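You operate a simulated robot arm through the tools that you are given. There is no shell and no other tool. Be economical: measure what you need, move in short steps, check, and stop when the job is done.

You run a simulated two-armed robot. Do the job below in one go: nothing can be reset, and whatever is moved stays where it is left.

## Task
Pick up the white-capped bottle of purple dye with one hand, pass it to the other hand and put it on the right end of the grey table. Take the white tile and leave it on the top of the black table. Take the green stopper and leave it on the clear glass tile. Fetch the purple carton and set it on the glassware counter top. Take the green cloth and leave it on the top of the cable table. Fetch the grey meter and set it on the top of the high wooden table. Put the purple float on the top of the sampling bench away on the top of the trolley. Do these in any order. Set down upright: white-capped bottle of purple dye, purple carton.

The check looks at the end state, three seconds after you hand in, the way a careful person would. Anything else that was tipped, shoved, dropped, spilled or broken makes it a failure. Lids that push on must go on centred and level and be pressed home; caps that screw on are set level and turned clockwise until they are tight. Flat cloth is picked up by pressing the open fingertips on it (5 to 10 N) and closing them slowly along it; thin cloth reads only 2 to 8 mm in the jaws.

## Robot
Two 6-joint arms with two-finger grippers on one trunk, on a base that drives. Base frame: it is fixed to the floor where the robot stands at the start and does not move with it; the origin is under the middle of the robot, x ahead of it, y to its left, z up; the surface under the hand at the start is at about z = 86. Units: cm, degrees, N and s.
The left shoulder is at the start at [6, 14.1, 87.5], the right one opposite. With the tool pointing down near the work surface each hand reaches from about 28 to 70 cm from the robot's upright axis, wherever it stands, measured 20 degrees to its own side. Places, roughly: glass tile (7x7x1 cm) [-130, -70, 90]; glassware counter top [-740, -310, 90]; green cloth (12x7x3 cm) [-520, -110, 80]; green stopper (4x4x4 cm) [-140, -90, 90]; grey meter [50, 0, 100]; purple carton [-325, -75, 100]; purple float (6x6x5 cm) [100, -20, 90]; right end of the grey table (20x20 cm) [96, -272, 78]; top of the black table [-310, -50, 80]; top of the cable table [-500, 180, 80]; top of the high wooden table [-310, 280, 90]; top of the trolley [-310, 90, 80]; white tile [-100, -50, 75]; white-capped bottle of purple dye [50, -25, 100]. Payload 2.45 kg a hand.
The tool frame of a hand sits at the grasp point between the pads (the TCP): z along the fingers, y along the line on which they close. The tips reach 2.6 cm beyond it. The gripper opens to 9.6 cm. The gripper's body begins 6.9 cm behind the TCP.
Orientation is told as [roll, pitch, yaw] about the base's x, y, z axes, in that order, counted from this pose: with the fingers straight down and closing along the base's y, the tool's x points along the base's -x, its y along +y and its z along -z.

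## Interface
- The arms move only by the tool nudge_tool. It takes "left_rows", "right_rows" or both (then of equal length, played together; a hand with none holds still); each is a list of rows, each a list of 2 entries, a list of its own where there are three numbers: the shift along the tool's x, y, z in units of 20 mm (1.0 is 20 mm), then the turn, a rotation vector about the tool's x, y, z in units of 8 degrees (1.0 is 8 degrees). In form: [[[tx, ty, tz], [ax, ay, az]], ...]. A call has 1 to 10 rows; each row shifts and turns the commanded pose from where the row before left it, along the tool's axes as they then stand. "left_grip" and "right_grip" are, for a hand that has rows, the finger opening in m, from 0 to 0.096, set as the call begins (left out, the last holds). A call with a number of a shift or a turn outside -1 to 1 is refused whole. Rows are played at 5 a second. More than 5 cm and 8.6 degrees between two rows, or a gripper value outside its range, and nothing of the call is played. A pose out of reach is approached as far as the arm can. The call stops where the force on the tool passes 40 N (or 10 N more than at its start, if that is more) or the arm is blocked; 0.2 s more then pass. The fingers move at their own pace and stop on an object; they squeeze with about 31 N. The grip force told is the motor's: it shows also when the fingers shut on nothing. Time passes only in rows, and 0.2 s behind the last, so rows that do not move let the fingers close. The reply holds the time, the measured pose of the TCP, the force on the tool along the base axes, the opening and the grip force, in the units named above and with some noise, with the torque about the TCP (base axes, N m) and any sound that the robot's microphone picked up.
- Cameras (640 x 400 px; columns grow to the right, rows downward): "scene" is now at [13.58, -1.24, 147.67]; the picture's right is [-0.18, -0.98, 0.00], its down [-0.75, 0.13, -0.64] and it looks along [0.63, -0.11, -0.77] (base axes); focal length 291 px, centre (320, 200). "left" rides on the left gripper at [8.2, -0.3, -9.8] in its tool frame; the picture's right is [0.04, 1.00, 0.00], its down [-0.73, 0.03, -0.68] and it looks along [-0.68, 0.03, 0.73] (tool axes); focal length 256 px, centre (320, 200). "right" rides on the right gripper at [8.2, 0.3, -9.8] in its tool frame; the picture's right is [-0.04, 1.00, 0.00], its down [-0.73, -0.03, -0.68] and it looks along [-0.68, -0.03, 0.73] (tool axes); focal length 256 px, centre (320, 200). There is no depth. A picture from a camera that has moved, and an enlarged one, comes with that camera's place and axes in the base frame and with its lens.
- grab_frame(camera): a new picture of that camera. No time passes.
- lift_body(by): slides the trunk up (or, below 0, down) by that many cm; the arms and the scene camera ride with it, the base frame stays. It gives what a move gives, with no picture.
- roll_base(legs): drives the robot by 1 to 6 legs, each [ahead, turn to the left] in cm and degrees, along the robot's own axes; the way and the turn of a leg run together, so that a leg with both is an arc; at most 150 cm and 180 degrees a leg. The arms and the cameras ride along, it lands a little off, and it stops where it bumps. It gives what a move gives.
- turn_head(pan, tilt): turns the head with the scene camera to pan (to the left, within 86 degrees either way) and tilt (down, from -29 to 69), counted from straight ahead of the robot. It gives what a move gives.
- inspect(camera, box): a new picture of the part [left, top, right, bottom] of that camera's present view, enlarged. No time passes.
- close_job(): hands the job in; it is judged then, once.

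Go step by step. Nothing tells you exact positions but the pictures and the camera data: compare them with the known pose of the tool, close in by small moves and look again before you grip or let go. The budget is 217 turns and 228 pictures, counting those below and the enlarged ones. Unless the task says otherwise, let go and move clear before handing in.

The tools are called after "Call:" by a JSON object that holds its "api" and its "payload". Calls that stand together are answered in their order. nudge_tool: Moves the arms, as the interface text tells. Its arguments: {"type":"object","properties":{"left_rows":{"type":"array"},"left_grip":{"type":"number"},"right_rows":{"type":"array"},"right_grip":{"type":"number"}},"required":[]} The other tools are called the same way: lift_body (by) slides the trunk up or down; roll_base (legs) drives the base; turn_head (pan, tilt) turns the head that bears the scene camera; grab_frame (camera) takes a picture; inspect (camera, box) takes an enlarged picture of a part of a camera's view; close_job () hands the job in.

At the start:

```text
clock: 0.0
left_eef_pos: [47.14, 15.18, 116.87]
left_tcp_rot: [0.0, -0.2, -0.3]
left_ft_force: [0.2, -0.3, 0.1]
left_torque: [-0.01, -0.01, -0.04]
left_gripper_width: 9.6
left_grip_force: 0.1
right_eef_pos: [48.18, -30.9, 110.25]
right_tcp_rot: [0.0, 0.0, -0.3]
right_ft_force: [0.0, 0.0, -0.2]
right_torque: [0.03, -0.01, -0.02]
right_gripper_width: 9.6
right_grip_force: 0.1
trunk travel left (down, up): [-50.0, 9.0]
robot x, y, heading: [-0.1, -0.46, -0.1]
head pan, tilt: [-10.1, 49.9]
```

scene: 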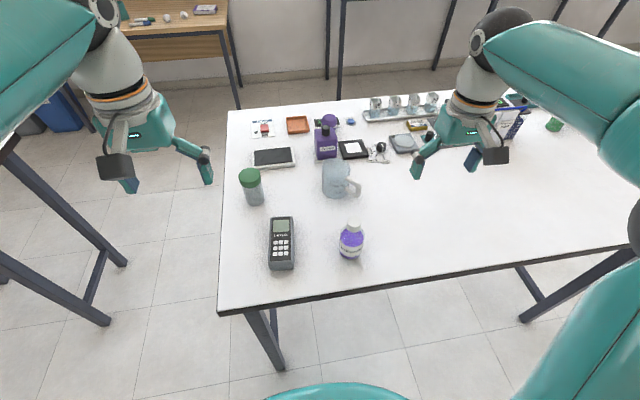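
right: 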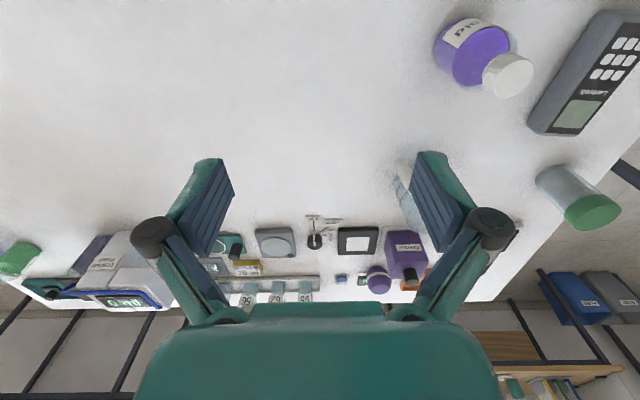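
left: 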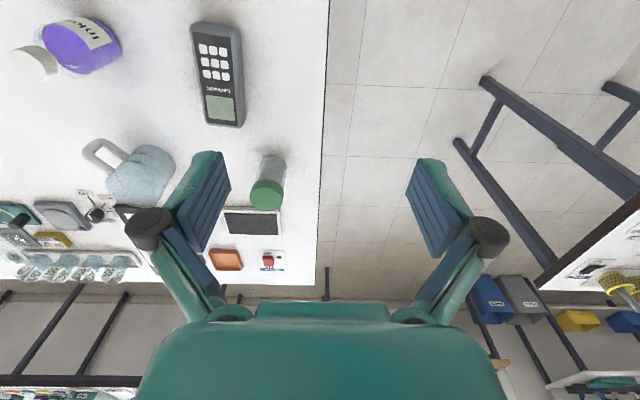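

The bench ahead holds the meter at about [51, 1], the bottle at about [47, -14.5], and a purple thing farther back that may be the float. I'll look closer before I move anything.

Call:
{"api": "inspect", "payload": {"camera": "scene", "box": [220, 80, 460, 230]}}

Call:
{"api": "inspect", "payload": {"camera": "scene", "box": [230, 200, 390, 300]}}

```text
2.67 times, centred on (340, 155) of scene
camera zoom: at [13.58, -1.24, 147.67], right [-0.18, -0.98, 0.0], down [-0.75, 0.13, -0.64], along [0.63, -0.11, -0.77], focal length 776 px, centre (267, 320)
```

zoom: 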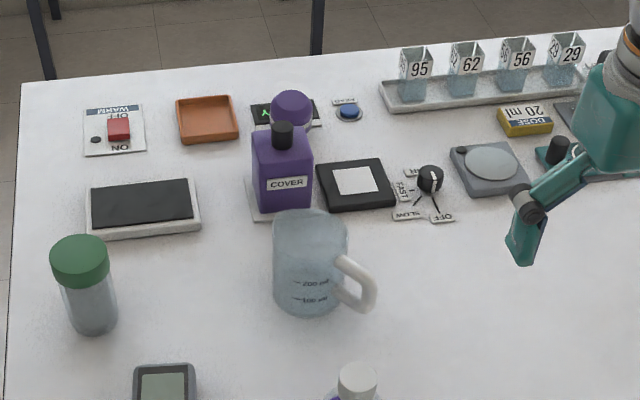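

```text
4.00 times, centred on (310, 250) of scene
camera zoom: at [13.58, -1.24, 147.67], right [-0.18, -0.98, 0.0], down [-0.75, 0.13, -0.64], along [0.63, -0.11, -0.77], focal length 1164 px, centre (360, 0)
```

zoom: 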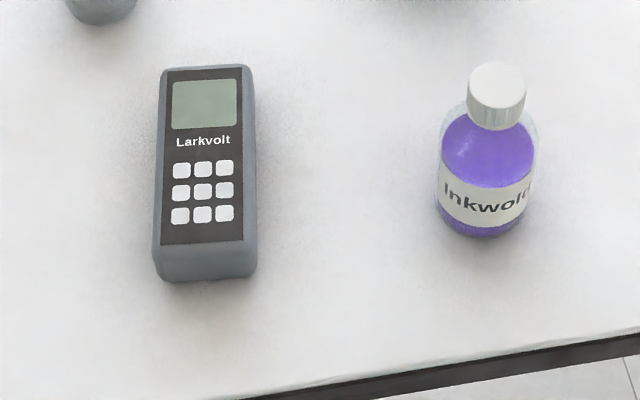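

The float looks like the purple ball behind the COVER box, at about [95, -19]. I'll take the bottle by its cap with the left hand from above while the right hand moves away and turns for the handover.

Call:
{"api": "nudge_tool", "payload": {"left_rows": [[[0, -1, 0], [0, 0, 0]], [[0, -1, 0], [0, 0, 0]], [[0, -1, 0], [0, 0, 0]], [[0, -1, 0], [0, 0, 0]], [[0, -1, 0], [0, 0, 0]], [[0, -1, 0], [0, 0, 0]], [[0, -1, 0], [0, 0, 0]], [[0, -1, 0], [0, 0, 0]], [[0, -1, 0], [0, 0, 0]], [[0, -1, 0], [0, 0, 0]]], "right_rows": [[[0, -1, 0], [0, 0, 1]], [[0, -1, 0], [0, 0, 1]], [[0, -1, 0], [0, 0, 1]], [[0, -1, 0], [0, 0, 1]], [[0, 0, 0], [0, 0, 1]], [[0, 0, 0], [0, 0, 1]], [[0, 0, 0], [0, 0, 1]], [[0, 0, 0], [0, 0, 1]], [[0, 0, 0], [0, 0, 1]], [[0, 0, 0], [0, 0, 1]]]}}

Call:
{"api": "turn_head", "payload": {"pan": -70, "tilt": 25}}

Call:
{"api": "grab_frame", "payload": {"camera": "scene"}}

Call:
{"api": "grab_frame", "payload": {"camera": "left"}}

```text
clock: 2.2
left_eef_pos: [47.08, -4.99, 116.95]
left_tcp_rot: [0.0, -0.1, -0.3]
left_ft_force: [0.0, 0.4, 0.3]
left_torque: [-0.01, 0.01, -0.01]
left_gripper_width: 9.58
left_grip_force: 0.1
right_eef_pos: [46.51, -38.61, 110.34]
right_tcp_rot: [0.0, 0.1, -80.5]
right_ft_force: [-1.1, -0.2, -0.3]
right_torque: [0.0, -0.01, 0.0]
right_gripper_width: 9.6
right_grip_force: 0.0
trunk travel left (down, up): [-50.0, 9.0]
robot x, y, heading: [0.18, -0.18, -0.1]
head pan, tilt: [-10.1, 49.9]
```

```text
clock: 3.5
left_eef_pos: [47.12, -4.9, 116.89]
left_tcp_rot: [0.0, -0.1, -0.4]
left_ft_force: [0.8, -1.0, 0.2]
left_torque: [-0.02, 0.03, 0.0]
left_gripper_width: 9.58
left_grip_force: 0.0
right_eef_pos: [46.54, -38.48, 110.3]
right_tcp_rot: [0.0, -0.1, -80.2]
right_ft_force: [-0.2, 0.5, 0.4]
right_torque: [0.02, -0.02, 0.02]
right_gripper_width: 9.59
right_grip_force: 0.0
trunk travel left (down, up): [-50.0, 9.0]
robot x, y, heading: [0.28, -0.31, 0.0]
head pan, tilt: [-70.0, 25.0]
```

```text
222 pictures are left
camera scene: at [9.15, -8.54, 151.41], right [-0.94, -0.34, 0.0], down [-0.15, 0.4, -0.91], along [0.31, -0.85, -0.42], focal length 291 px, centre (320, 200)
```

scene: 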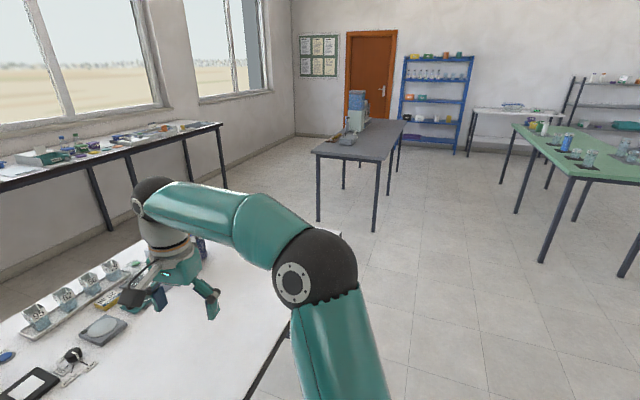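

```text
221 pictures are left
camera left: at [38.92, -5.21, 126.66], right [-0.03, 1.0, 0.0], down [0.73, 0.03, 0.68], along [0.68, 0.02, -0.73], focal length 256 px, centre (320, 200)
```

left: 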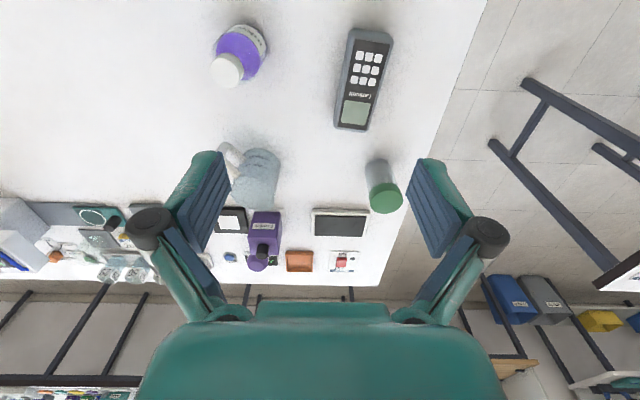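

The cap is at about [46.9, -14.0], and the grey table stands ahead to the right. Next the left hand goes over the cap and the right hand tilts.

Call:
{"api": "nudge_tool", "payload": {"left_rows": [[[0, -1, 0], [0, 0, 0]], [[0, -1, 0], [0, 0, 0]], [[0, -1, 0], [0, 0, 0]], [[0, -1, 0], [0, 0, 0]], [[0, -0.53, 0], [0, 0, 0]], [[0, 0, 1], [0, 0, 0]], [[0, 0, 1], [0, 0, 0]], [[0, 0, 1], [0, 0, 0]], [[0, 0, 1], [0, 0, 0]], [[0, 0, 1], [0, 0, 0]]], "left_grip": 0.07, "right_rows": [[[0, 0, 0], [0, 0, 0.6]], [[0, 0, 0], [0, 0, 0.6]], [[0, 0, 0], [0, 1, 0]], [[0, 0, 0], [0, 1, 0]], [[0, 0, 0], [0, 1, 0]], [[0, 0, 0], [0, 1, 0]], [[0, 0, 0], [0, 1, 0]], [[0, 0, 0], [0, 1, 0]], [[0, 0, 0], [0, 1, 0]], [[0, 0, 0], [0, 0.5, 0]]]}}

Call:
{"api": "turn_head", "payload": {"pan": -10, "tilt": 50}}

Call:
{"api": "grab_frame", "payload": {"camera": "scene"}}

Call:
{"api": "grab_frame", "payload": {"camera": "left"}}

```text
clock: 4.4
left_eef_pos: [47.91, -4.58, 123.04]
left_tcp_rot: [-6.9, -5.0, 5.9]
left_ft_force: [0.2, 0.2, 0.5]
left_torque: [-0.02, 0.01, 0.0]
left_gripper_width: 6.98
left_grip_force: 0.0
left hand out of reach, approached as far as the arm can: row 3, 4
right_eef_pos: [46.81, -38.47, 110.33]
right_tcp_rot: [-0.2, 10.0, -89.9]
right_ft_force: [-0.3, 0.8, 0.5]
right_torque: [-0.01, 0.03, -0.03]
right_gripper_width: 9.6
right_grip_force: 0.0
trunk travel left (down, up): [-50.0, 9.0]
robot x, y, heading: [0.12, 0.1, 0.2]
head pan, tilt: [-70.0, 25.0]
stopped in row 4 (left hand): the arm was blocked; the commanded pose is now the measured one
```

```text
clock: 5.7
left_eef_pos: [47.94, -4.71, 123.05]
left_tcp_rot: [-6.7, -4.9, 5.9]
left_ft_force: [0.3, 0.1, 0.2]
left_torque: [-0.04, 0.01, -0.02]
left_gripper_width: 6.99
left_grip_force: 0.0
right_eef_pos: [46.67, -38.59, 110.38]
right_tcp_rot: [-0.1, 10.0, -89.9]
right_ft_force: [-0.5, 0.2, 0.2]
right_torque: [0.03, -0.02, 0.01]
right_gripper_width: 9.61
right_grip_force: 0.1
trunk travel left (down, up): [-50.0, 9.0]
robot x, y, heading: [-0.15, -0.32, 0.0]
head pan, tilt: [-10.0, 50.0]
```

```text
220 pictures are left
camera scene: at [13.57, -1.23, 147.67], right [-0.17, -0.98, 0.0], down [-0.75, 0.13, -0.64], along [0.63, -0.11, -0.77], focal length 291 px, centre (320, 200)
```

scene: 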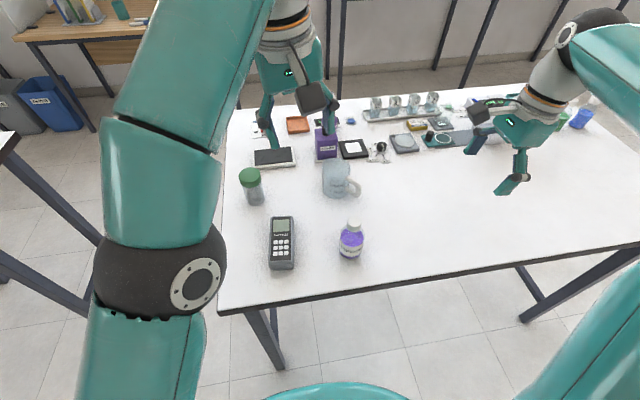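

```text
219 pictures are left
camera left: at [38.98, -4.85, 132.08], right [-0.13, 0.98, -0.12], down [0.66, 0.18, 0.73], along [0.74, 0.02, -0.67], focal length 256 px, centre (320, 200)
```

left: 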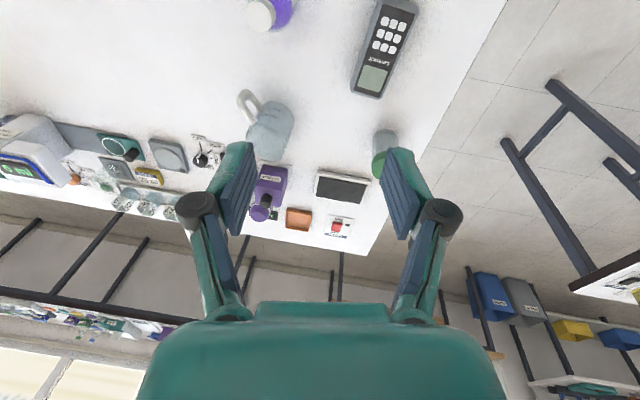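

The left arm can't cross to the bottle, so I'll swap roles. The right hand will take the cap from above and the left will receive it from the side.

Call:
{"api": "nudge_tool", "payload": {"left_rows": [[[0, 1, 0], [-0.84, 0.61, 0.74]], [[0, 1, 0], [0, 0, 0]], [[0, 1, 0], [0, 0, 0]], [[0, 1, 0], [0, 0, 0]], [[0, 1, 0], [0, 0, 0]], [[0, 1, 0], [0, 0, 0]], [[0, 1, 0], [0, 0, 0]], [[0, 1, 0], [0, 0, 0]], [[0, 1, 0], [0, 0, 0]], [[0, 1, 0], [0, 0, 0]]], "right_rows": [[[0, 0, 0], [0, -0.63, 0]], [[0, 0, 0], [0, -0.62, 0]], [[1, 0, 0], [0, 0, 0]], [[1, 0, 0], [0, 0, 0]], [[1, 0, 0], [0, 0, 0]], [[1, 0, 0], [0, 0, 0]], [[1, 0, 0], [0, 0, 0]], [[1, 0, 0], [0, 0, 0]], [[1, 0, 0], [0, 0, 0]], [[1, 0, 0], [0, 0, 0]]]}}

Call:
{"api": "grab_frame", "payload": {"camera": "right"}}

```text
refused: row 1 steps farther than a row can; nothing moved
```

```text
218 pictures are left
camera right: at [46.91, -32.21, 121.59], right [1.0, -0.04, -0.01], down [-0.03, -0.84, 0.54], along [-0.03, -0.54, -0.84], focal length 256 px, centre (320, 200)
```

right: 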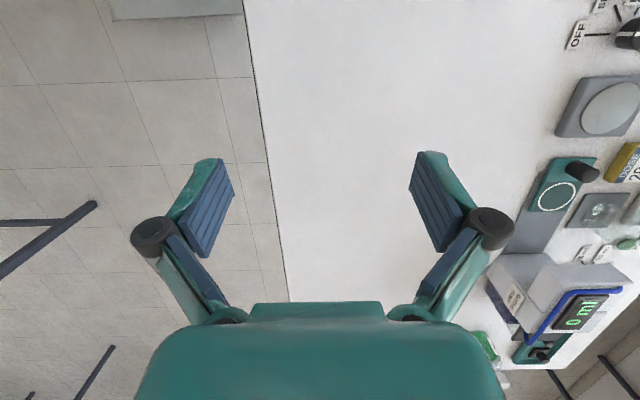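

The row turned too far for one step, so I'll split the turn over two rows.

Call:
{"api": "nudge_tool", "payload": {"left_rows": [[[0, 1, 0], [-0.42, 0.3, 0.37]], [[0, 1, 0], [-0.42, 0.31, 0.37]], [[0, 1, 0], [0, 0, 0]], [[0, 1, 0], [0, 0, 0]], [[0, 1, 0], [0, 0, 0]], [[0, 1, 0], [0, 0, 0]], [[0, 1, 0], [0, 0, 0]], [[0, 1, 0], [0, 0, 0]], [[0, 1, 0], [0, 0, 0]], [[0, 1, 0], [0, 0, 0]]], "right_rows": [[[0, 0, 0], [0, -0.63, 0]], [[0, 0, 0], [0, -0.62, 0]], [[1, 0, 0], [0, 0, 0]], [[1, 0, 0], [0, 0, 0]], [[1, 0, 0], [0, 0, 0]], [[1, 0, 0], [0, 0, 0]], [[1, 0, 0], [0, 0, 0]], [[1, 0, 0], [0, 0, 0]], [[1, 0, 0], [0, 0, 0]], [[1, 0, 0], [0, 0, 0]]]}}

Call:
{"api": "grab_frame", "payload": {"camera": "scene"}}

```text
clock: 7.9
left_eef_pos: [46.84, 15.23, 121.78]
left_tcp_rot: [0.4, -0.4, -0.7]
left_ft_force: [-0.1, -0.9, 0.9]
left_torque: [-0.02, -0.05, 0.01]
left_gripper_width: 6.97
left_grip_force: 0.0
left hand out of reach, approached as far as the arm can: row 1, 2
right_eef_pos: [46.71, -22.62, 110.27]
right_tcp_rot: [-0.1, 0.1, -90.0]
right_ft_force: [-0.6, 0.5, 0.3]
right_torque: [-0.02, -0.01, -0.03]
right_gripper_width: 9.59
right_grip_force: 0.1
trunk travel left (down, up): [-50.0, 9.0]
robot x, y, heading: [-0.16, -0.12, -0.1]
head pan, tilt: [-10.0, 50.0]
```

```text
217 pictures are left
camera scene: at [13.57, -1.14, 147.67], right [-0.17, -0.98, 0.0], down [-0.75, 0.13, -0.64], along [0.63, -0.11, -0.77], focal length 291 px, centre (320, 200)
```

scene: 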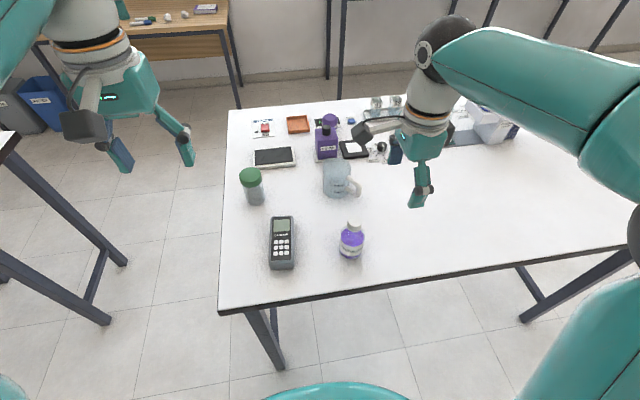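

The right hand now goes over the cap, with a check before I grip. The left hand starts turning at the same time.

Call:
{"api": "nudge_tool", "payload": {"left_rows": [[[0, 0, 0], [0, 0, -1]], [[0, 0, 0], [0, 0, -1]], [[0, 0, 0], [0, 0, -1]], [[0, 0, 0], [0, 0, -1]], [[0, 0, 0], [0, 0, -1]], [[0, 0, 0], [0, 0, -1]], [[0, 0, 0], [0, 0, -1]], [[0, 0, 0], [0, 0, -1]], [[0, 0, 0], [0, 0, -1]], [[0, 0, 0], [0, 0, -1]]], "right_grip": 0.07, "right_rows": [[[1, 0, 0], [0, 0, 0]], [[1, 0, 0], [0, 0, 0]], [[1, 0, 0], [0, 0, 0]], [[1, -0.2, 0], [0, 0, 0]], [[0.3, 0, 0], [0, 0, 0]], [[0, 0, 1], [0, 0, 0]], [[0, 0, 1], [0, 0, 0]], [[0, 0, 1], [0, 0, 0]], [[0, 0, 0], [0, 0, 0]], [[0, 0, 0], [0, 0, 0]]]}}

Call:
{"api": "grab_frame", "payload": {"camera": "right"}}

Call:
{"api": "inspect", "payload": {"camera": "scene", "box": [270, 160, 430, 260]}}

```text
clock: 10.1
left_eef_pos: [46.96, 15.35, 121.82]
left_tcp_rot: [-0.4, -0.4, 79.5]
left_ft_force: [0.3, 0.0, -0.2]
left_torque: [0.01, -0.01, 0.02]
left_gripper_width: 7.0
left_grip_force: 0.1
right_eef_pos: [46.23, -13.89, 104.33]
right_tcp_rot: [-0.1, 0.0, -90.1]
right_ft_force: [0.5, 0.2, 0.5]
right_torque: [0.0, -0.02, 0.03]
right_gripper_width: 7.01
right_grip_force: 0.0
trunk travel left (down, up): [-50.0, 9.0]
robot x, y, heading: [-0.26, -0.16, -0.1]
head pan, tilt: [-10.0, 50.0]
```

```text
216 pictures are left
camera right: at [46.52, -5.77, 114.3], right [1.0, -0.04, 0.0], down [-0.03, -0.73, 0.68], along [-0.03, -0.68, -0.73], focal length 256 px, centre (320, 200)
```

right: 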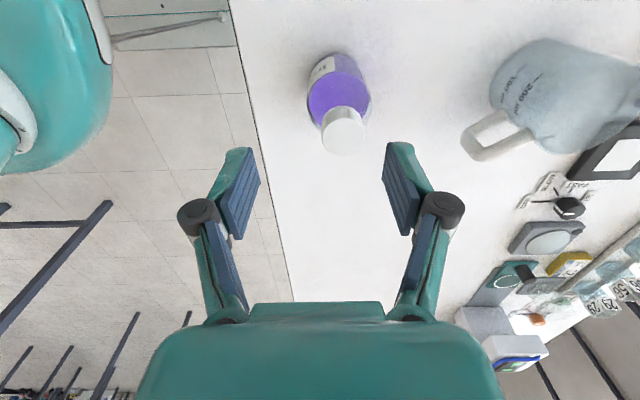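

```text
4.00 times, centred on (350, 210) of scene
camera zoom: at [13.58, -1.22, 147.66], right [-0.17, -0.98, 0.0], down [-0.75, 0.13, -0.64], along [0.63, -0.11, -0.77], focal length 1164 px, centre (200, 160)
```

zoom: 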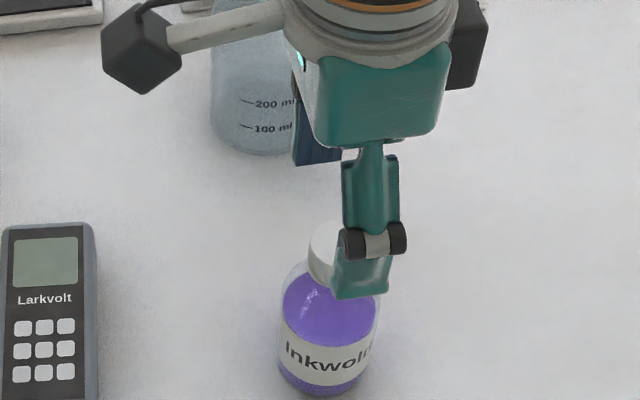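

The cap centre is at about [47.4, -13.6] and its top is at z≈100.5. I'll correct, go down and grip the cap while the left hand finishes turning and tilts.

Call:
{"api": "nudge_tool", "payload": {"left_rows": [[[0, 0, 0], [0, 0, -0.65]], [[0, 0, 0], [0, 0, -0.65]], [[0, 0, 0], [0, 1, 0]], [[0, 0, 0], [0, 1, 0]], [[0, 0, 0], [0, 1, 0]], [[0, 0, 0], [0, 1, 0]], [[0, 0, 0], [0, 1, 0]]], "right_grip": 0.07, "right_rows": [[[0.15, 0.6, 0], [0, 0, 0]], [[0, 0, 0.5], [0, 0, 0]], [[0, 0, 0.5], [0, 0, 0]], [[0, 0, 0.5], [0, 0, 0]], [[0, 0, 0.5], [0, 0, 0]], [[0, 0, 0], [0, 0, 0]], [[0, 0, 0], [0, 0, 0]]]}}

Call:
{"api": "inspect", "payload": {"camera": "scene", "box": [270, 180, 430, 280]}}

Call:
{"api": "grab_frame", "payload": {"camera": "right"}}

```text
clock: 11.7
left_eef_pos: [46.9, 15.38, 121.78]
left_tcp_rot: [-0.5, 39.7, 89.5]
left_ft_force: [0.4, 0.3, 0.4]
left_torque: [-0.01, 0.0, 0.0]
left_gripper_width: 7.0
left_grip_force: 0.0
right_eef_pos: [47.46, -13.52, 100.34]
right_tcp_rot: [0.0, 0.0, -90.1]
right_ft_force: [-0.3, 0.4, 0.5]
right_torque: [0.04, 0.02, -0.03]
right_gripper_width: 7.02
right_grip_force: 0.1
trunk travel left (down, up): [-50.0, 9.0]
robot x, y, heading: [0.29, -0.14, -0.0]
head pan, tilt: [-10.0, 50.0]
```

```text
4.00 times, centred on (350, 230) of scene
camera zoom: at [13.57, -1.17, 147.67], right [-0.17, -0.98, 0.0], down [-0.75, 0.13, -0.64], along [0.63, -0.11, -0.77], focal length 1164 px, centre (200, 80)
```

zoom: 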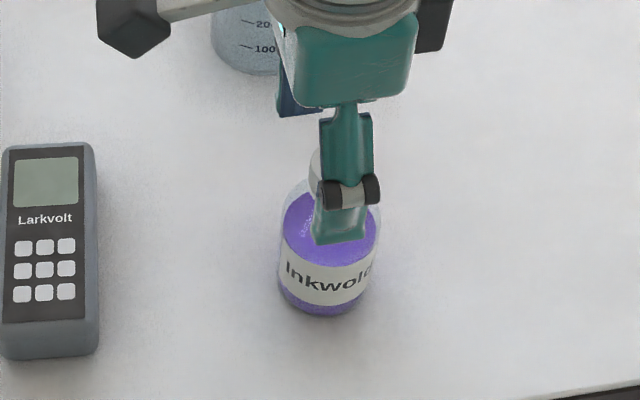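

```text
213 pictures are left
camera right: at [47.77, -5.41, 110.25], right [1.0, -0.04, 0.0], down [-0.03, -0.73, 0.68], along [-0.03, -0.68, -0.73], focal length 256 px, centre (320, 200)
```

right: 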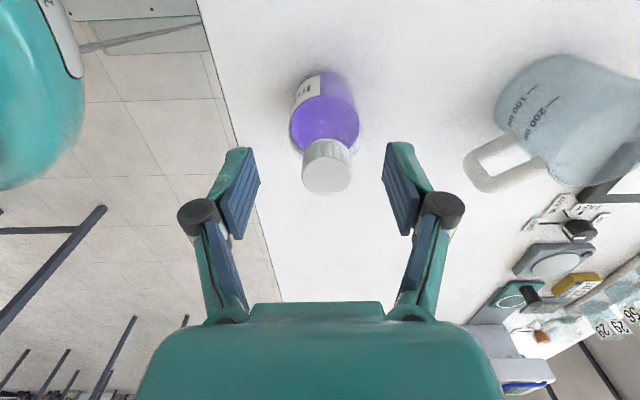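

The cap sits well between the pads. I'll make a tiny correction and close.

Call:
{"api": "nudge_tool", "payload": {"right_grip": 0.0, "right_rows": [[[0.12, 0.1, 0], [0, 0, 0]], [[0, 0, 0], [0, 0, 0]], [[0, 0, 0], [0, 0, 0]], [[0, 0, 0], [0, 0, 0]]], "left_rows": [[[0, 0, 0], [0, 1, 0]], [[0, 0, 0], [0, 1, 0]], [[0, 0, 0], [0, 0.5, 0]], [[0, 0, 0], [0, 0, 0]]]}}

Call:
{"api": "grab_frame", "payload": {"camera": "right"}}

```text
clock: 12.7
left_eef_pos: [46.95, 15.12, 121.78]
left_tcp_rot: [-0.6, 59.6, 89.1]
left_ft_force: [-1.2, 0.2, 0.0]
left_torque: [-0.01, -0.04, 0.01]
left_gripper_width: 6.99
left_grip_force: 0.2
right_eef_pos: [47.62, -13.43, 100.4]
right_tcp_rot: [-0.1, 0.0, -90.1]
right_ft_force: [0.8, 0.8, -0.4]
right_torque: [0.07, 0.08, -0.04]
right_gripper_width: 2.84
right_grip_force: 30.9
trunk travel left (down, up): [-50.0, 9.0]
robot x, y, heading: [0.46, -0.29, -0.1]
head pan, tilt: [-10.0, 50.0]
```

```text
212 pictures are left
camera right: at [47.93, -5.22, 110.3], right [1.0, -0.04, 0.0], down [-0.03, -0.73, 0.68], along [-0.03, -0.68, -0.73], focal length 256 px, centre (320, 200)
```

right: 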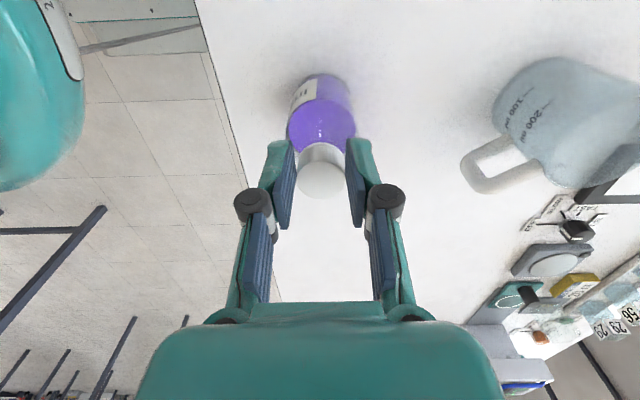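

The cap is gripped, so I'll lift and shift the bottle toward the middle for the handover.

Call:
{"api": "nudge_tool", "payload": {"right_rows": [[[0, 0, -0.5], [0, 0, 0]], [[0, 0, -1], [0, 0, 0]], [[0, 0, -1], [0, 0, 0]], [[0, 0, -1], [0, 0, 0]], [[0, 0, -1], [0, 0, 0]], [[0, 0, -1], [0, 0, 0]], [[0, 0, -1], [0, 0, 0]], [[1, 0, 0], [0, 0, 0]], [[1, 0, 0], [0, 0, 0]], [[1, 0, 0], [0, 0, 0]]]}}

Call:
{"api": "grab_frame", "payload": {"camera": "right"}}

Call:
{"api": "grab_frame", "payload": {"camera": "scene"}}

Call:
{"api": "grab_frame", "payload": {"camera": "left"}}

```text
clock: 14.9
left_eef_pos: [46.99, 15.25, 121.8]
left_tcp_rot: [-0.6, 59.6, 89.1]
left_ft_force: [0.1, 1.3, 0.3]
left_torque: [0.05, 0.04, 0.04]
left_gripper_width: 7.0
left_grip_force: 0.0
right_eef_pos: [47.63, -7.35, 113.3]
right_tcp_rot: [-0.1, 0.0, -90.0]
right_ft_force: [0.5, 0.5, -1.5]
right_torque: [0.01, 0.01, 0.01]
right_gripper_width: 2.83
right_grip_force: 31.2
trunk travel left (down, up): [-50.0, 9.0]
robot x, y, heading: [-0.1, -0.15, 0.1]
head pan, tilt: [-10.0, 50.0]
```

```text
211 pictures are left
camera right: at [47.94, 0.76, 123.32], right [1.0, -0.04, 0.0], down [-0.03, -0.73, 0.68], along [-0.03, -0.68, -0.73], focal length 256 px, centre (320, 200)
```

right: 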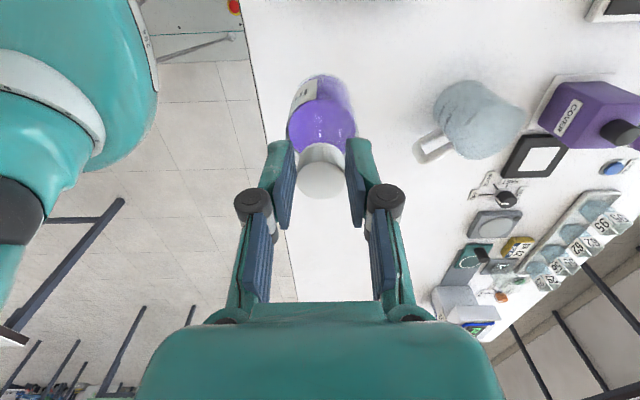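

```text
210 pictures are left
camera scene: at [13.61, -1.16, 147.66], right [-0.17, -0.98, 0.0], down [-0.76, 0.13, -0.64], along [0.63, -0.11, -0.77], focal length 291 px, centre (320, 200)
```

scene: 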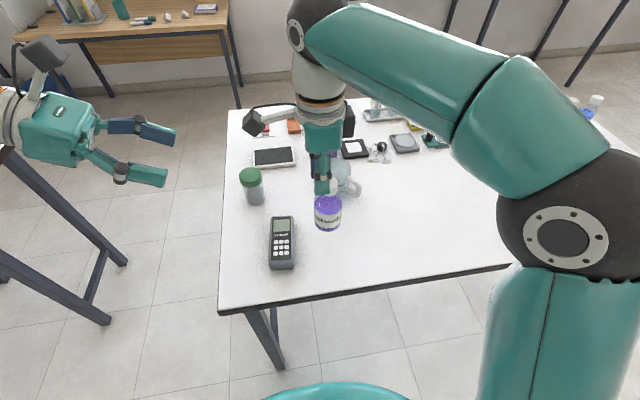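

```text
209 pictures are left
camera left: at [47.27, 19.61, 133.72], right [-1.0, -0.02, 0.03], down [-0.02, 0.96, -0.29], along [-0.02, -0.29, -0.96], focal length 256 px, centre (320, 200)
```

left: 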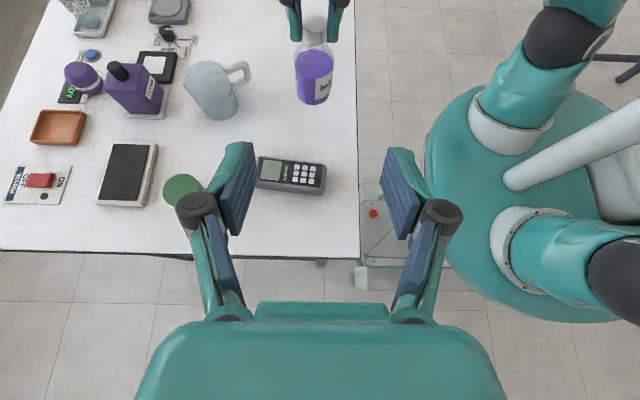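

The bottle hangs straight with its base at z≈99. I'll flatten the left hand to 80° so the two cameras stay apart and bring it in short of the bottle.

Call:
{"api": "nudge_tool", "payload": {"left_grip": 0.085, "left_rows": [[[0, 0, 0], [0, 1, 0]], [[0, 0, 0], [0, 1, 0]], [[0, -0.3, 0], [0, 0.5, 0]], [[-0.93, 0, 0.8], [0, 0, 0]], [[-0.93, 0, 0.8], [0, 0, 0]], [[-0.93, 0, 0.8], [0, 0, 0]], [[-0.93, 0, 0.8], [0, 0, 0]], [[-0.93, 0, 0.8], [0, 0, 0]], [[-0.93, 0, 0.8], [0, 0, 0]], [[-0.93, 0, 0.8], [0, 0, 0]]]}}

Call:
{"api": "grab_frame", "payload": {"camera": "left"}}

Call:
{"api": "grab_frame", "payload": {"camera": "scene"}}

```text
clock: 17.1
left_eef_pos: [47.6, 6.63, 106.95]
left_tcp_rot: [-2.0, 79.6, 87.7]
left_ft_force: [-0.2, -0.2, 0.6]
left_torque: [0.02, 0.04, -0.01]
left_gripper_width: 8.46
left_grip_force: 0.0
right_eef_pos: [47.77, -7.55, 113.29]
right_tcp_rot: [-0.1, 0.0, -90.0]
right_ft_force: [-0.4, 0.3, -0.2]
right_torque: [0.03, -0.01, 0.03]
right_gripper_width: 0.0
right_grip_force: 28.3
trunk travel left (down, up): [-50.0, 9.0]
robot x, y, heading: [-0.03, -0.18, -0.3]
head pan, tilt: [-10.0, 50.0]
```

```text
208 pictures are left
camera left: at [47.93, 14.75, 116.72], right [-1.0, 0.0, 0.03], down [-0.02, 0.8, -0.6], along [-0.03, -0.6, -0.8], focal length 256 px, centre (320, 200)
```

left: 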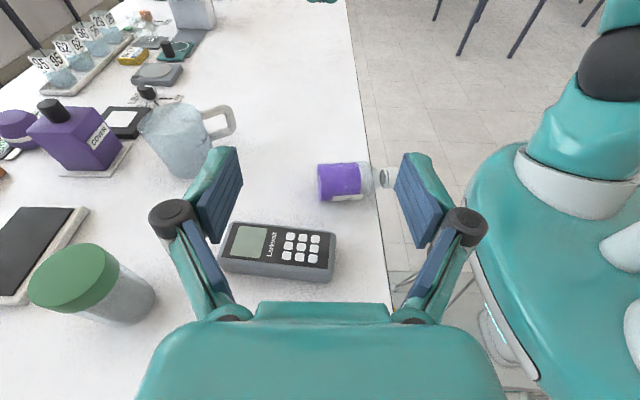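

```text
207 pictures are left
camera scene: at [13.61, -1.23, 147.66], right [-0.17, -0.98, 0.0], down [-0.76, 0.13, -0.64], along [0.63, -0.11, -0.77], focal length 291 px, centre (320, 200)
```

scene: 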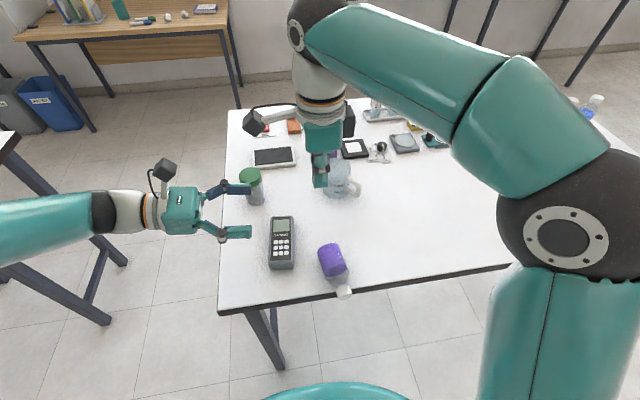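

The bottle slipped out of the grip by its cap and is now lying on its side near the bench edge. I'll look closely at its state before recovering it.

Call:
{"api": "inspect", "payload": {"camera": "scene", "box": [250, 210, 410, 310]}}

Call:
{"api": "inspect", "payload": {"camera": "left", "box": [260, 120, 440, 232]}}

```text
4.00 times, centred on (330, 260) of scene
camera zoom: at [13.61, -1.23, 147.66], right [-0.17, -0.98, 0.0], down [-0.76, 0.13, -0.64], along [0.63, -0.11, -0.77], focal length 1164 px, centre (280, -40)
```

zoom: 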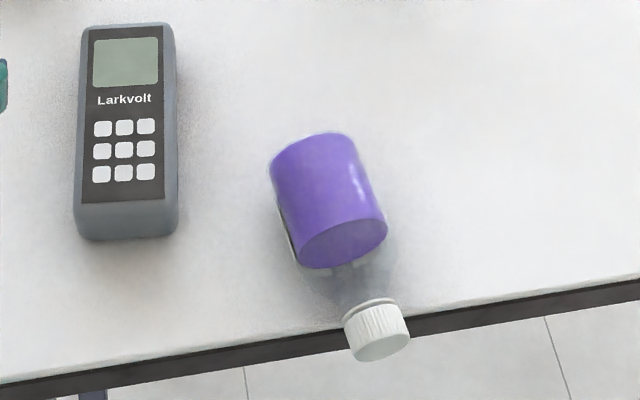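

```text
3.56 times, centred on (350, 176) of left
camera zoom: at [47.93, 14.75, 116.72], right [-1.0, 0.0, 0.03], down [-0.02, 0.8, -0.6], along [-0.03, -0.6, -0.8], focal length 910 px, centre (213, 285)
```

zoom: 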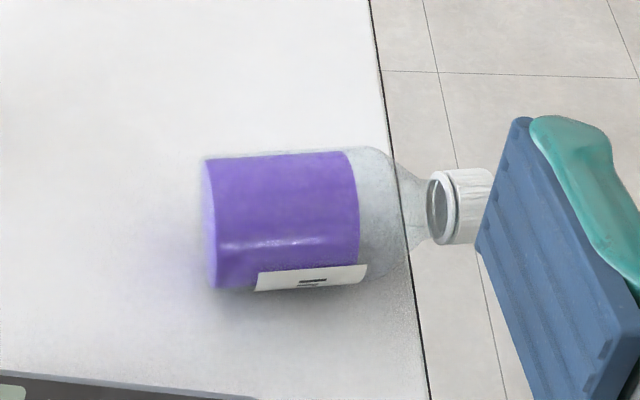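

The bottle is whole and its dye is still inside. It lies along x with the cap over the edge, base near [47, -9.4], turned about 7.5°. I'll back the left hand off and turn the right hand square to the bottle.

Call:
{"api": "nudge_tool", "payload": {"right_grip": 0.085, "right_rows": [[[0, 0, 0], [0, 0, -1]], [[0, 0, 0], [0, 0, -1]], [[0, 0, 0], [0, 0, -1]], [[0, 0, 0], [0, 0, -1]], [[0, 0, 0], [0, 0, -1]], [[0, 0, 0], [0, 0, -1]], [[0, 0, 0], [0, 0, -1]], [[0, 0, 0], [0, 0, -1]], [[0, 0, 0], [0, 0, -1]], [[0, 0, 0], [0, 0, -1]]], "left_rows": [[[0, 0, -1], [0, 0, 0]], [[0, 0, -1], [0, 0, 0]], [[0, 0, -1], [0, 0, 0]], [[0, 0, -1], [0, 0, 0]], [[0, 0, -1], [0, 0, 0]], [[0, 0, -1], [0, 0, 0]], [[0, 0, 0], [0, 0, 0]], [[0, 0, 0], [0, 0, 0]], [[0, 0, 0], [0, 0, 0]], [[0, 0, 0], [0, 0, 0]]]}}

Call:
{"api": "nudge_tool", "payload": {"right_rows": [[[0, 0, 0], [0, 0, -1]], [[0, 0, 0], [0, 0, -1]], [[1, 0, 0], [0, 0, -0.2]], [[0.8, -0.85, 0], [0, 0, 0]], [[0, 0, 1], [0, 0, 0]], [[0, 0, 1], [0, 0, 0]], [[0, 0, 1], [0, 0, 0]], [[0, 0, 1], [0, 0, 0]], [[0, 0, 1], [0, 0, 0]]]}}

Call:
{"api": "grab_frame", "payload": {"camera": "right"}}

Call:
{"api": "inspect", "payload": {"camera": "scene", "box": [250, 210, 410, 310]}}

```text
clock: 19.3
left_eef_pos: [47.55, 18.44, 109.26]
left_tcp_rot: [-1.9, 79.5, 87.8]
left_ft_force: [0.0, -0.5, 0.3]
left_torque: [-0.02, 0.0, -0.02]
left_gripper_width: 8.48
left_grip_force: 0.2
right_eef_pos: [47.62, -7.48, 113.54]
right_tcp_rot: [0.0, 0.1, -9.9]
right_ft_force: [-0.4, -0.1, -0.4]
right_torque: [0.01, -0.01, 0.0]
right_gripper_width: 8.49
right_grip_force: 0.1
trunk travel left (down, up): [-50.0, 9.0]
robot x, y, heading: [0.13, -0.38, 0.5]
head pan, tilt: [-10.0, 50.0]
```

```text
clock: 21.3
left_eef_pos: [47.66, 18.38, 109.23]
left_tcp_rot: [-1.8, 79.5, 87.8]
left_ft_force: [0.3, -0.5, 0.0]
left_torque: [0.0, -0.01, -0.03]
left_gripper_width: 8.51
left_grip_force: 0.1
right_eef_pos: [44.22, -9.58, 103.4]
right_tcp_rot: [0.0, 0.1, 7.6]
right_ft_force: [-0.1, 0.1, -0.4]
right_torque: [0.01, 0.02, 0.0]
right_gripper_width: 8.5
right_grip_force: 0.1
trunk travel left (down, up): [-50.0, 9.0]
robot x, y, heading: [-0.41, -0.16, -0.2]
head pan, tilt: [-10.0, 50.0]
```

```text
204 pictures are left
camera right: at [36.12, -10.33, 113.34], right [-0.09, 1.0, 0.0], down [0.73, 0.07, 0.68], along [0.67, 0.06, -0.74], focal length 256 px, centre (320, 200)
```

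right: 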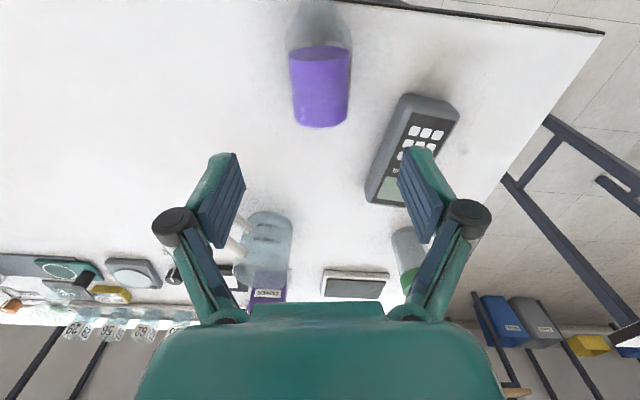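

```text
4.00 times, centred on (330, 260) of scene
camera zoom: at [13.61, -1.22, 147.66], right [-0.17, -0.98, 0.0], down [-0.76, 0.13, -0.64], along [0.63, -0.11, -0.77], focal length 1164 px, centre (280, -40)
```

zoom: 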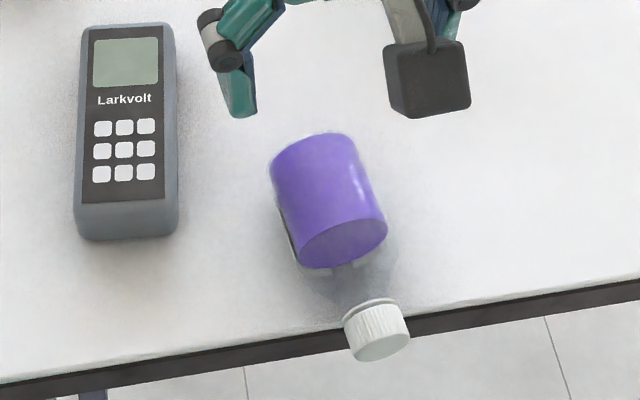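

The bottle is lined up with the hand, so I'll go down to z≈89.3.

Call:
{"api": "nudge_tool", "payload": {"right_rows": [[[0, 0, 1], [0, 0, 0]], [[0, 0, 1], [0, 0, 0]], [[0, 0, 1], [0, 0, 0]], [[0, 0, 1], [0, 0, 0]], [[0, 0, 1], [0, 0, 0]], [[0, 0, 1], [0, 0, 0]], [[0, 0, 0.5], [0, 0, 0]], [[0, 0, 0.5], [0, 0, 0]]]}}

Call:
{"api": "grab_frame", "payload": {"camera": "right"}}

Call:
{"api": "inspect", "payload": {"camera": "scene", "box": [250, 210, 410, 310]}}

```text
clock: 23.1
left_eef_pos: [47.63, 18.27, 109.21]
left_tcp_rot: [-1.8, 79.4, 87.9]
left_ft_force: [0.5, 0.2, -0.7]
left_torque: [-0.01, 0.04, 0.01]
left_gripper_width: 8.5
left_grip_force: 0.1
right_eef_pos: [44.3, -9.49, 89.35]
right_tcp_rot: [0.0, 0.1, 7.6]
right_ft_force: [-0.1, -0.9, -0.2]
right_torque: [0.0, -0.01, 0.01]
right_gripper_width: 8.48
right_grip_force: 0.0
trunk travel left (down, up): [-50.0, 9.0]
robot x, y, heading: [0.25, -0.65, 0.3]
head pan, tilt: [-10.0, 50.0]
```

```text
202 pictures are left
camera right: at [36.09, -10.24, 99.37], right [-0.09, 1.0, 0.0], down [0.73, 0.07, 0.68], along [0.67, 0.06, -0.74], focal length 256 px, centre (320, 200)
```

right: 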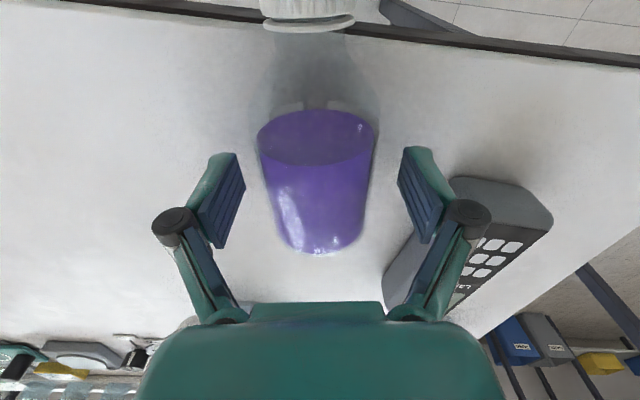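

```text
4.00 times, centred on (330, 260) of scene
camera zoom: at [13.6, -1.22, 147.66], right [-0.17, -0.98, 0.0], down [-0.76, 0.13, -0.64], along [0.63, -0.11, -0.77], focal length 1164 px, centre (280, -40)
```

zoom: 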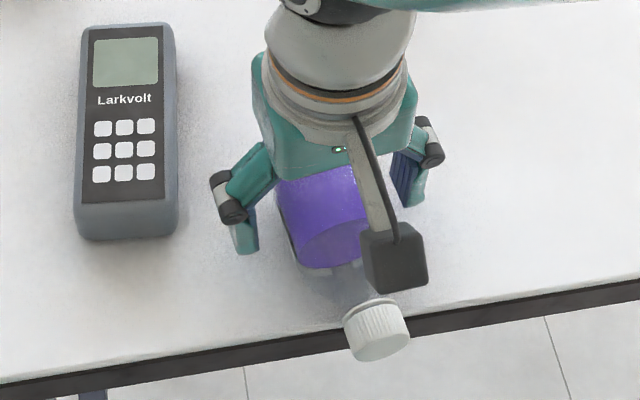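

The pads straddle the body evenly. I'll close and lift slightly.

Call:
{"api": "nudge_tool", "payload": {"right_grip": 0.0, "right_rows": [[[0, 0, 0], [0, 0, 0]], [[0, 0, 0], [0, 0, 0]], [[0, 0, 0], [0, 0, 0]], [[0, 0, 0], [0, 0, 0]], [[0, 0, -0.5], [0, 0, 0]], [[0, 0, -0.5], [0, 0, 0]]]}}

Call:
{"api": "grab_frame", "payload": {"camera": "right"}}

```text
clock: 24.5
left_eef_pos: [47.72, 18.29, 109.22]
left_tcp_rot: [-1.9, 79.6, 87.7]
left_ft_force: [-1.3, -0.1, -0.1]
left_torque: [0.01, -0.02, -0.03]
left_gripper_width: 8.52
left_grip_force: 0.1
right_eef_pos: [44.28, -9.48, 91.55]
right_tcp_rot: [0.0, 0.0, 7.6]
right_ft_force: [-0.1, -0.3, -1.4]
right_torque: [0.0, -0.08, -0.01]
right_gripper_width: 5.39
right_grip_force: 30.8
trunk travel left (down, up): [-50.0, 9.0]
robot x, y, heading: [-0.44, -0.47, 0.2]
head pan, tilt: [-10.0, 50.0]
```

```text
200 pictures are left
camera right: at [36.11, -10.25, 101.42], right [-0.09, 1.0, 0.0], down [0.73, 0.07, 0.68], along [0.67, 0.06, -0.74], focal length 256 px, centre (320, 200)
```

right: 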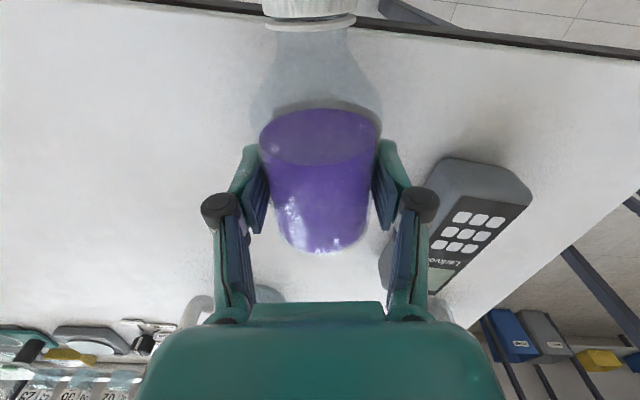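

I have the bottle across its body at 5.4 cm. Now I'll lift it, turn it so the cap points left, then tip it upright.

Call:
{"api": "nudge_tool", "payload": {"right_rows": [[[0, 0, -1], [0, 0, 0]], [[0, 0, -1], [0, 0, 0]], [[0, 0, -1], [0, 0, 1]], [[0, 0, -1], [0, 0, 1]], [[0, 0, -1], [0, 0, 1]], [[0, 0, -1], [0, 0, 1]], [[0, 0, -1], [0, 0, 1]], [[0, 0, -1], [0, 0, 1]], [[0, 0, -1], [0, 0, 1]], [[0, 0, -1], [0, 0, 1]]]}}

Call:
{"api": "nudge_tool", "payload": {"right_rows": [[[0, 0, 0], [0, 0, 1]], [[0, 0, 0], [0, 0, 1]], [[0, 0, 0], [0, 0, 1]], [[0, 0, 0], [0, 0, 1]], [[0, 0, 0], [0, 0, 0.2]], [[-1, 0, 0], [0, 1, 0]], [[-1, 0, 0], [0, 1, 0]], [[-0.5, 0, 0], [0, 1, 0]], [[-0.5, 0, 0], [0, 1, 0]], [[0, 0, 0], [0, 1, 0]]]}}

Call:
{"api": "grab_frame", "payload": {"camera": "scene"}}

```text
clock: 26.7
left_eef_pos: [47.59, 18.24, 109.25]
left_tcp_rot: [-1.9, 79.4, 87.7]
left_ft_force: [0.0, 0.1, 0.7]
left_torque: [0.03, -0.01, -0.03]
left_gripper_width: 8.5
left_grip_force: 0.1
right_eef_pos: [44.27, -9.47, 111.54]
right_tcp_rot: [0.0, 0.0, -56.6]
right_ft_force: [0.3, -0.1, -0.9]
right_torque: [0.0, -0.03, 0.0]
right_gripper_width: 5.36
right_grip_force: 31.6
trunk travel left (down, up): [-50.0, 9.0]
robot x, y, heading: [-0.47, -0.28, -0.0]
head pan, tilt: [-10.0, 50.0]
```

```text
clock: 28.9
left_eef_pos: [47.56, 18.29, 109.33]
left_tcp_rot: [-1.9, 79.6, 87.9]
left_ft_force: [0.3, -0.3, -0.1]
left_torque: [-0.01, -0.03, -0.01]
left_gripper_width: 8.52
left_grip_force: 0.1
right_eef_pos: [44.42, -15.51, 110.49]
right_tcp_rot: [0.0, 40.2, -90.0]
right_ft_force: [-0.6, -0.6, -1.4]
right_torque: [-0.02, 0.02, 0.0]
right_gripper_width: 5.39
right_grip_force: 30.9
trunk travel left (down, up): [-50.0, 9.0]
robot x, y, heading: [-0.04, -0.06, -0.0]
head pan, tilt: [-10.0, 50.0]
```

```text
199 pictures are left
camera scene: at [13.58, -1.25, 147.66], right [-0.17, -0.98, 0.0], down [-0.75, 0.13, -0.64], along [0.63, -0.11, -0.77], focal length 291 px, centre (320, 200)
```

scene: 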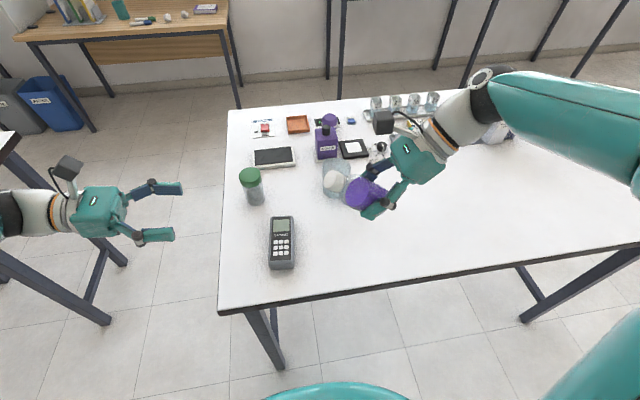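

Tipping is going well. I'll finish the tilt to about 90°.

Call:
{"api": "nudge_tool", "payload": {"right_rows": [[[0, 0, 0], [0, 1, 0]], [[0, 0, 0], [0, 1, 0]], [[0, 0, 0], [0, 1, 0]], [[0, 0, 0], [0, 1, 0]], [[0, 0, 0], [0, 1, 0]], [[0, 0, 0], [0, 1, 0]], [[0, 0, 0], [0, 0.25, 0]]]}}

Call:
{"api": "grab_frame", "payload": {"camera": "scene"}}

Call:
{"api": "grab_frame", "payload": {"camera": "right"}}

Call:
{"api": "grab_frame", "payload": {"camera": "left"}}

```text
clock: 30.5
left_eef_pos: [47.62, 18.37, 109.36]
left_tcp_rot: [-1.8, 79.5, 87.7]
left_ft_force: [-0.5, -0.3, -0.7]
left_torque: [0.03, 0.01, 0.01]
left_gripper_width: 8.51
left_grip_force: 0.2
right_eef_pos: [44.34, -15.49, 110.55]
right_tcp_rot: [-155.8, 89.9, 114.1]
right_ft_force: [-0.2, -0.3, -2.3]
right_torque: [-0.02, -0.03, 0.01]
right_gripper_width: 5.38
right_grip_force: 30.6
trunk travel left (down, up): [-50.0, 9.0]
robot x, y, heading: [-0.01, -0.03, -0.0]
head pan, tilt: [-10.0, 50.0]
```

```text
198 pictures are left
camera scene: at [13.57, -1.22, 147.67], right [-0.17, -0.98, 0.0], down [-0.75, 0.13, -0.64], along [0.63, -0.11, -0.77], focal length 291 px, centre (320, 200)
```

scene: 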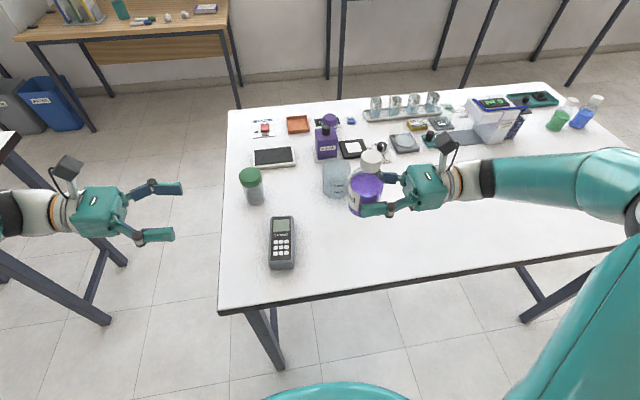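

```text
197 pictures are left
camera right: at [44.56, -25.18, 118.68], right [1.0, 0.0, -0.04], down [-0.03, -0.68, -0.74], along [-0.03, 0.74, -0.68], focal length 256 px, centre (320, 200)
```

right: 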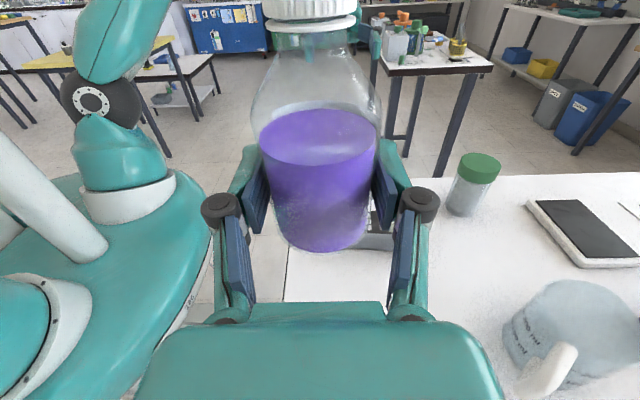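

```text
196 pictures are left
camera left: at [47.97, 26.57, 118.98], right [-1.0, 0.0, 0.03], down [-0.02, 0.8, -0.6], along [-0.03, -0.6, -0.8], focal length 256 px, centre (320, 200)
```

left: 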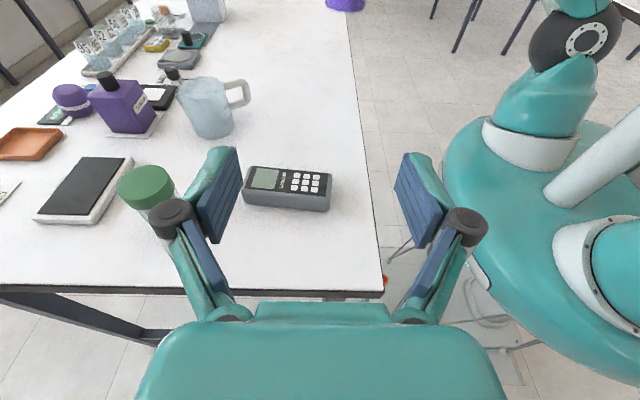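

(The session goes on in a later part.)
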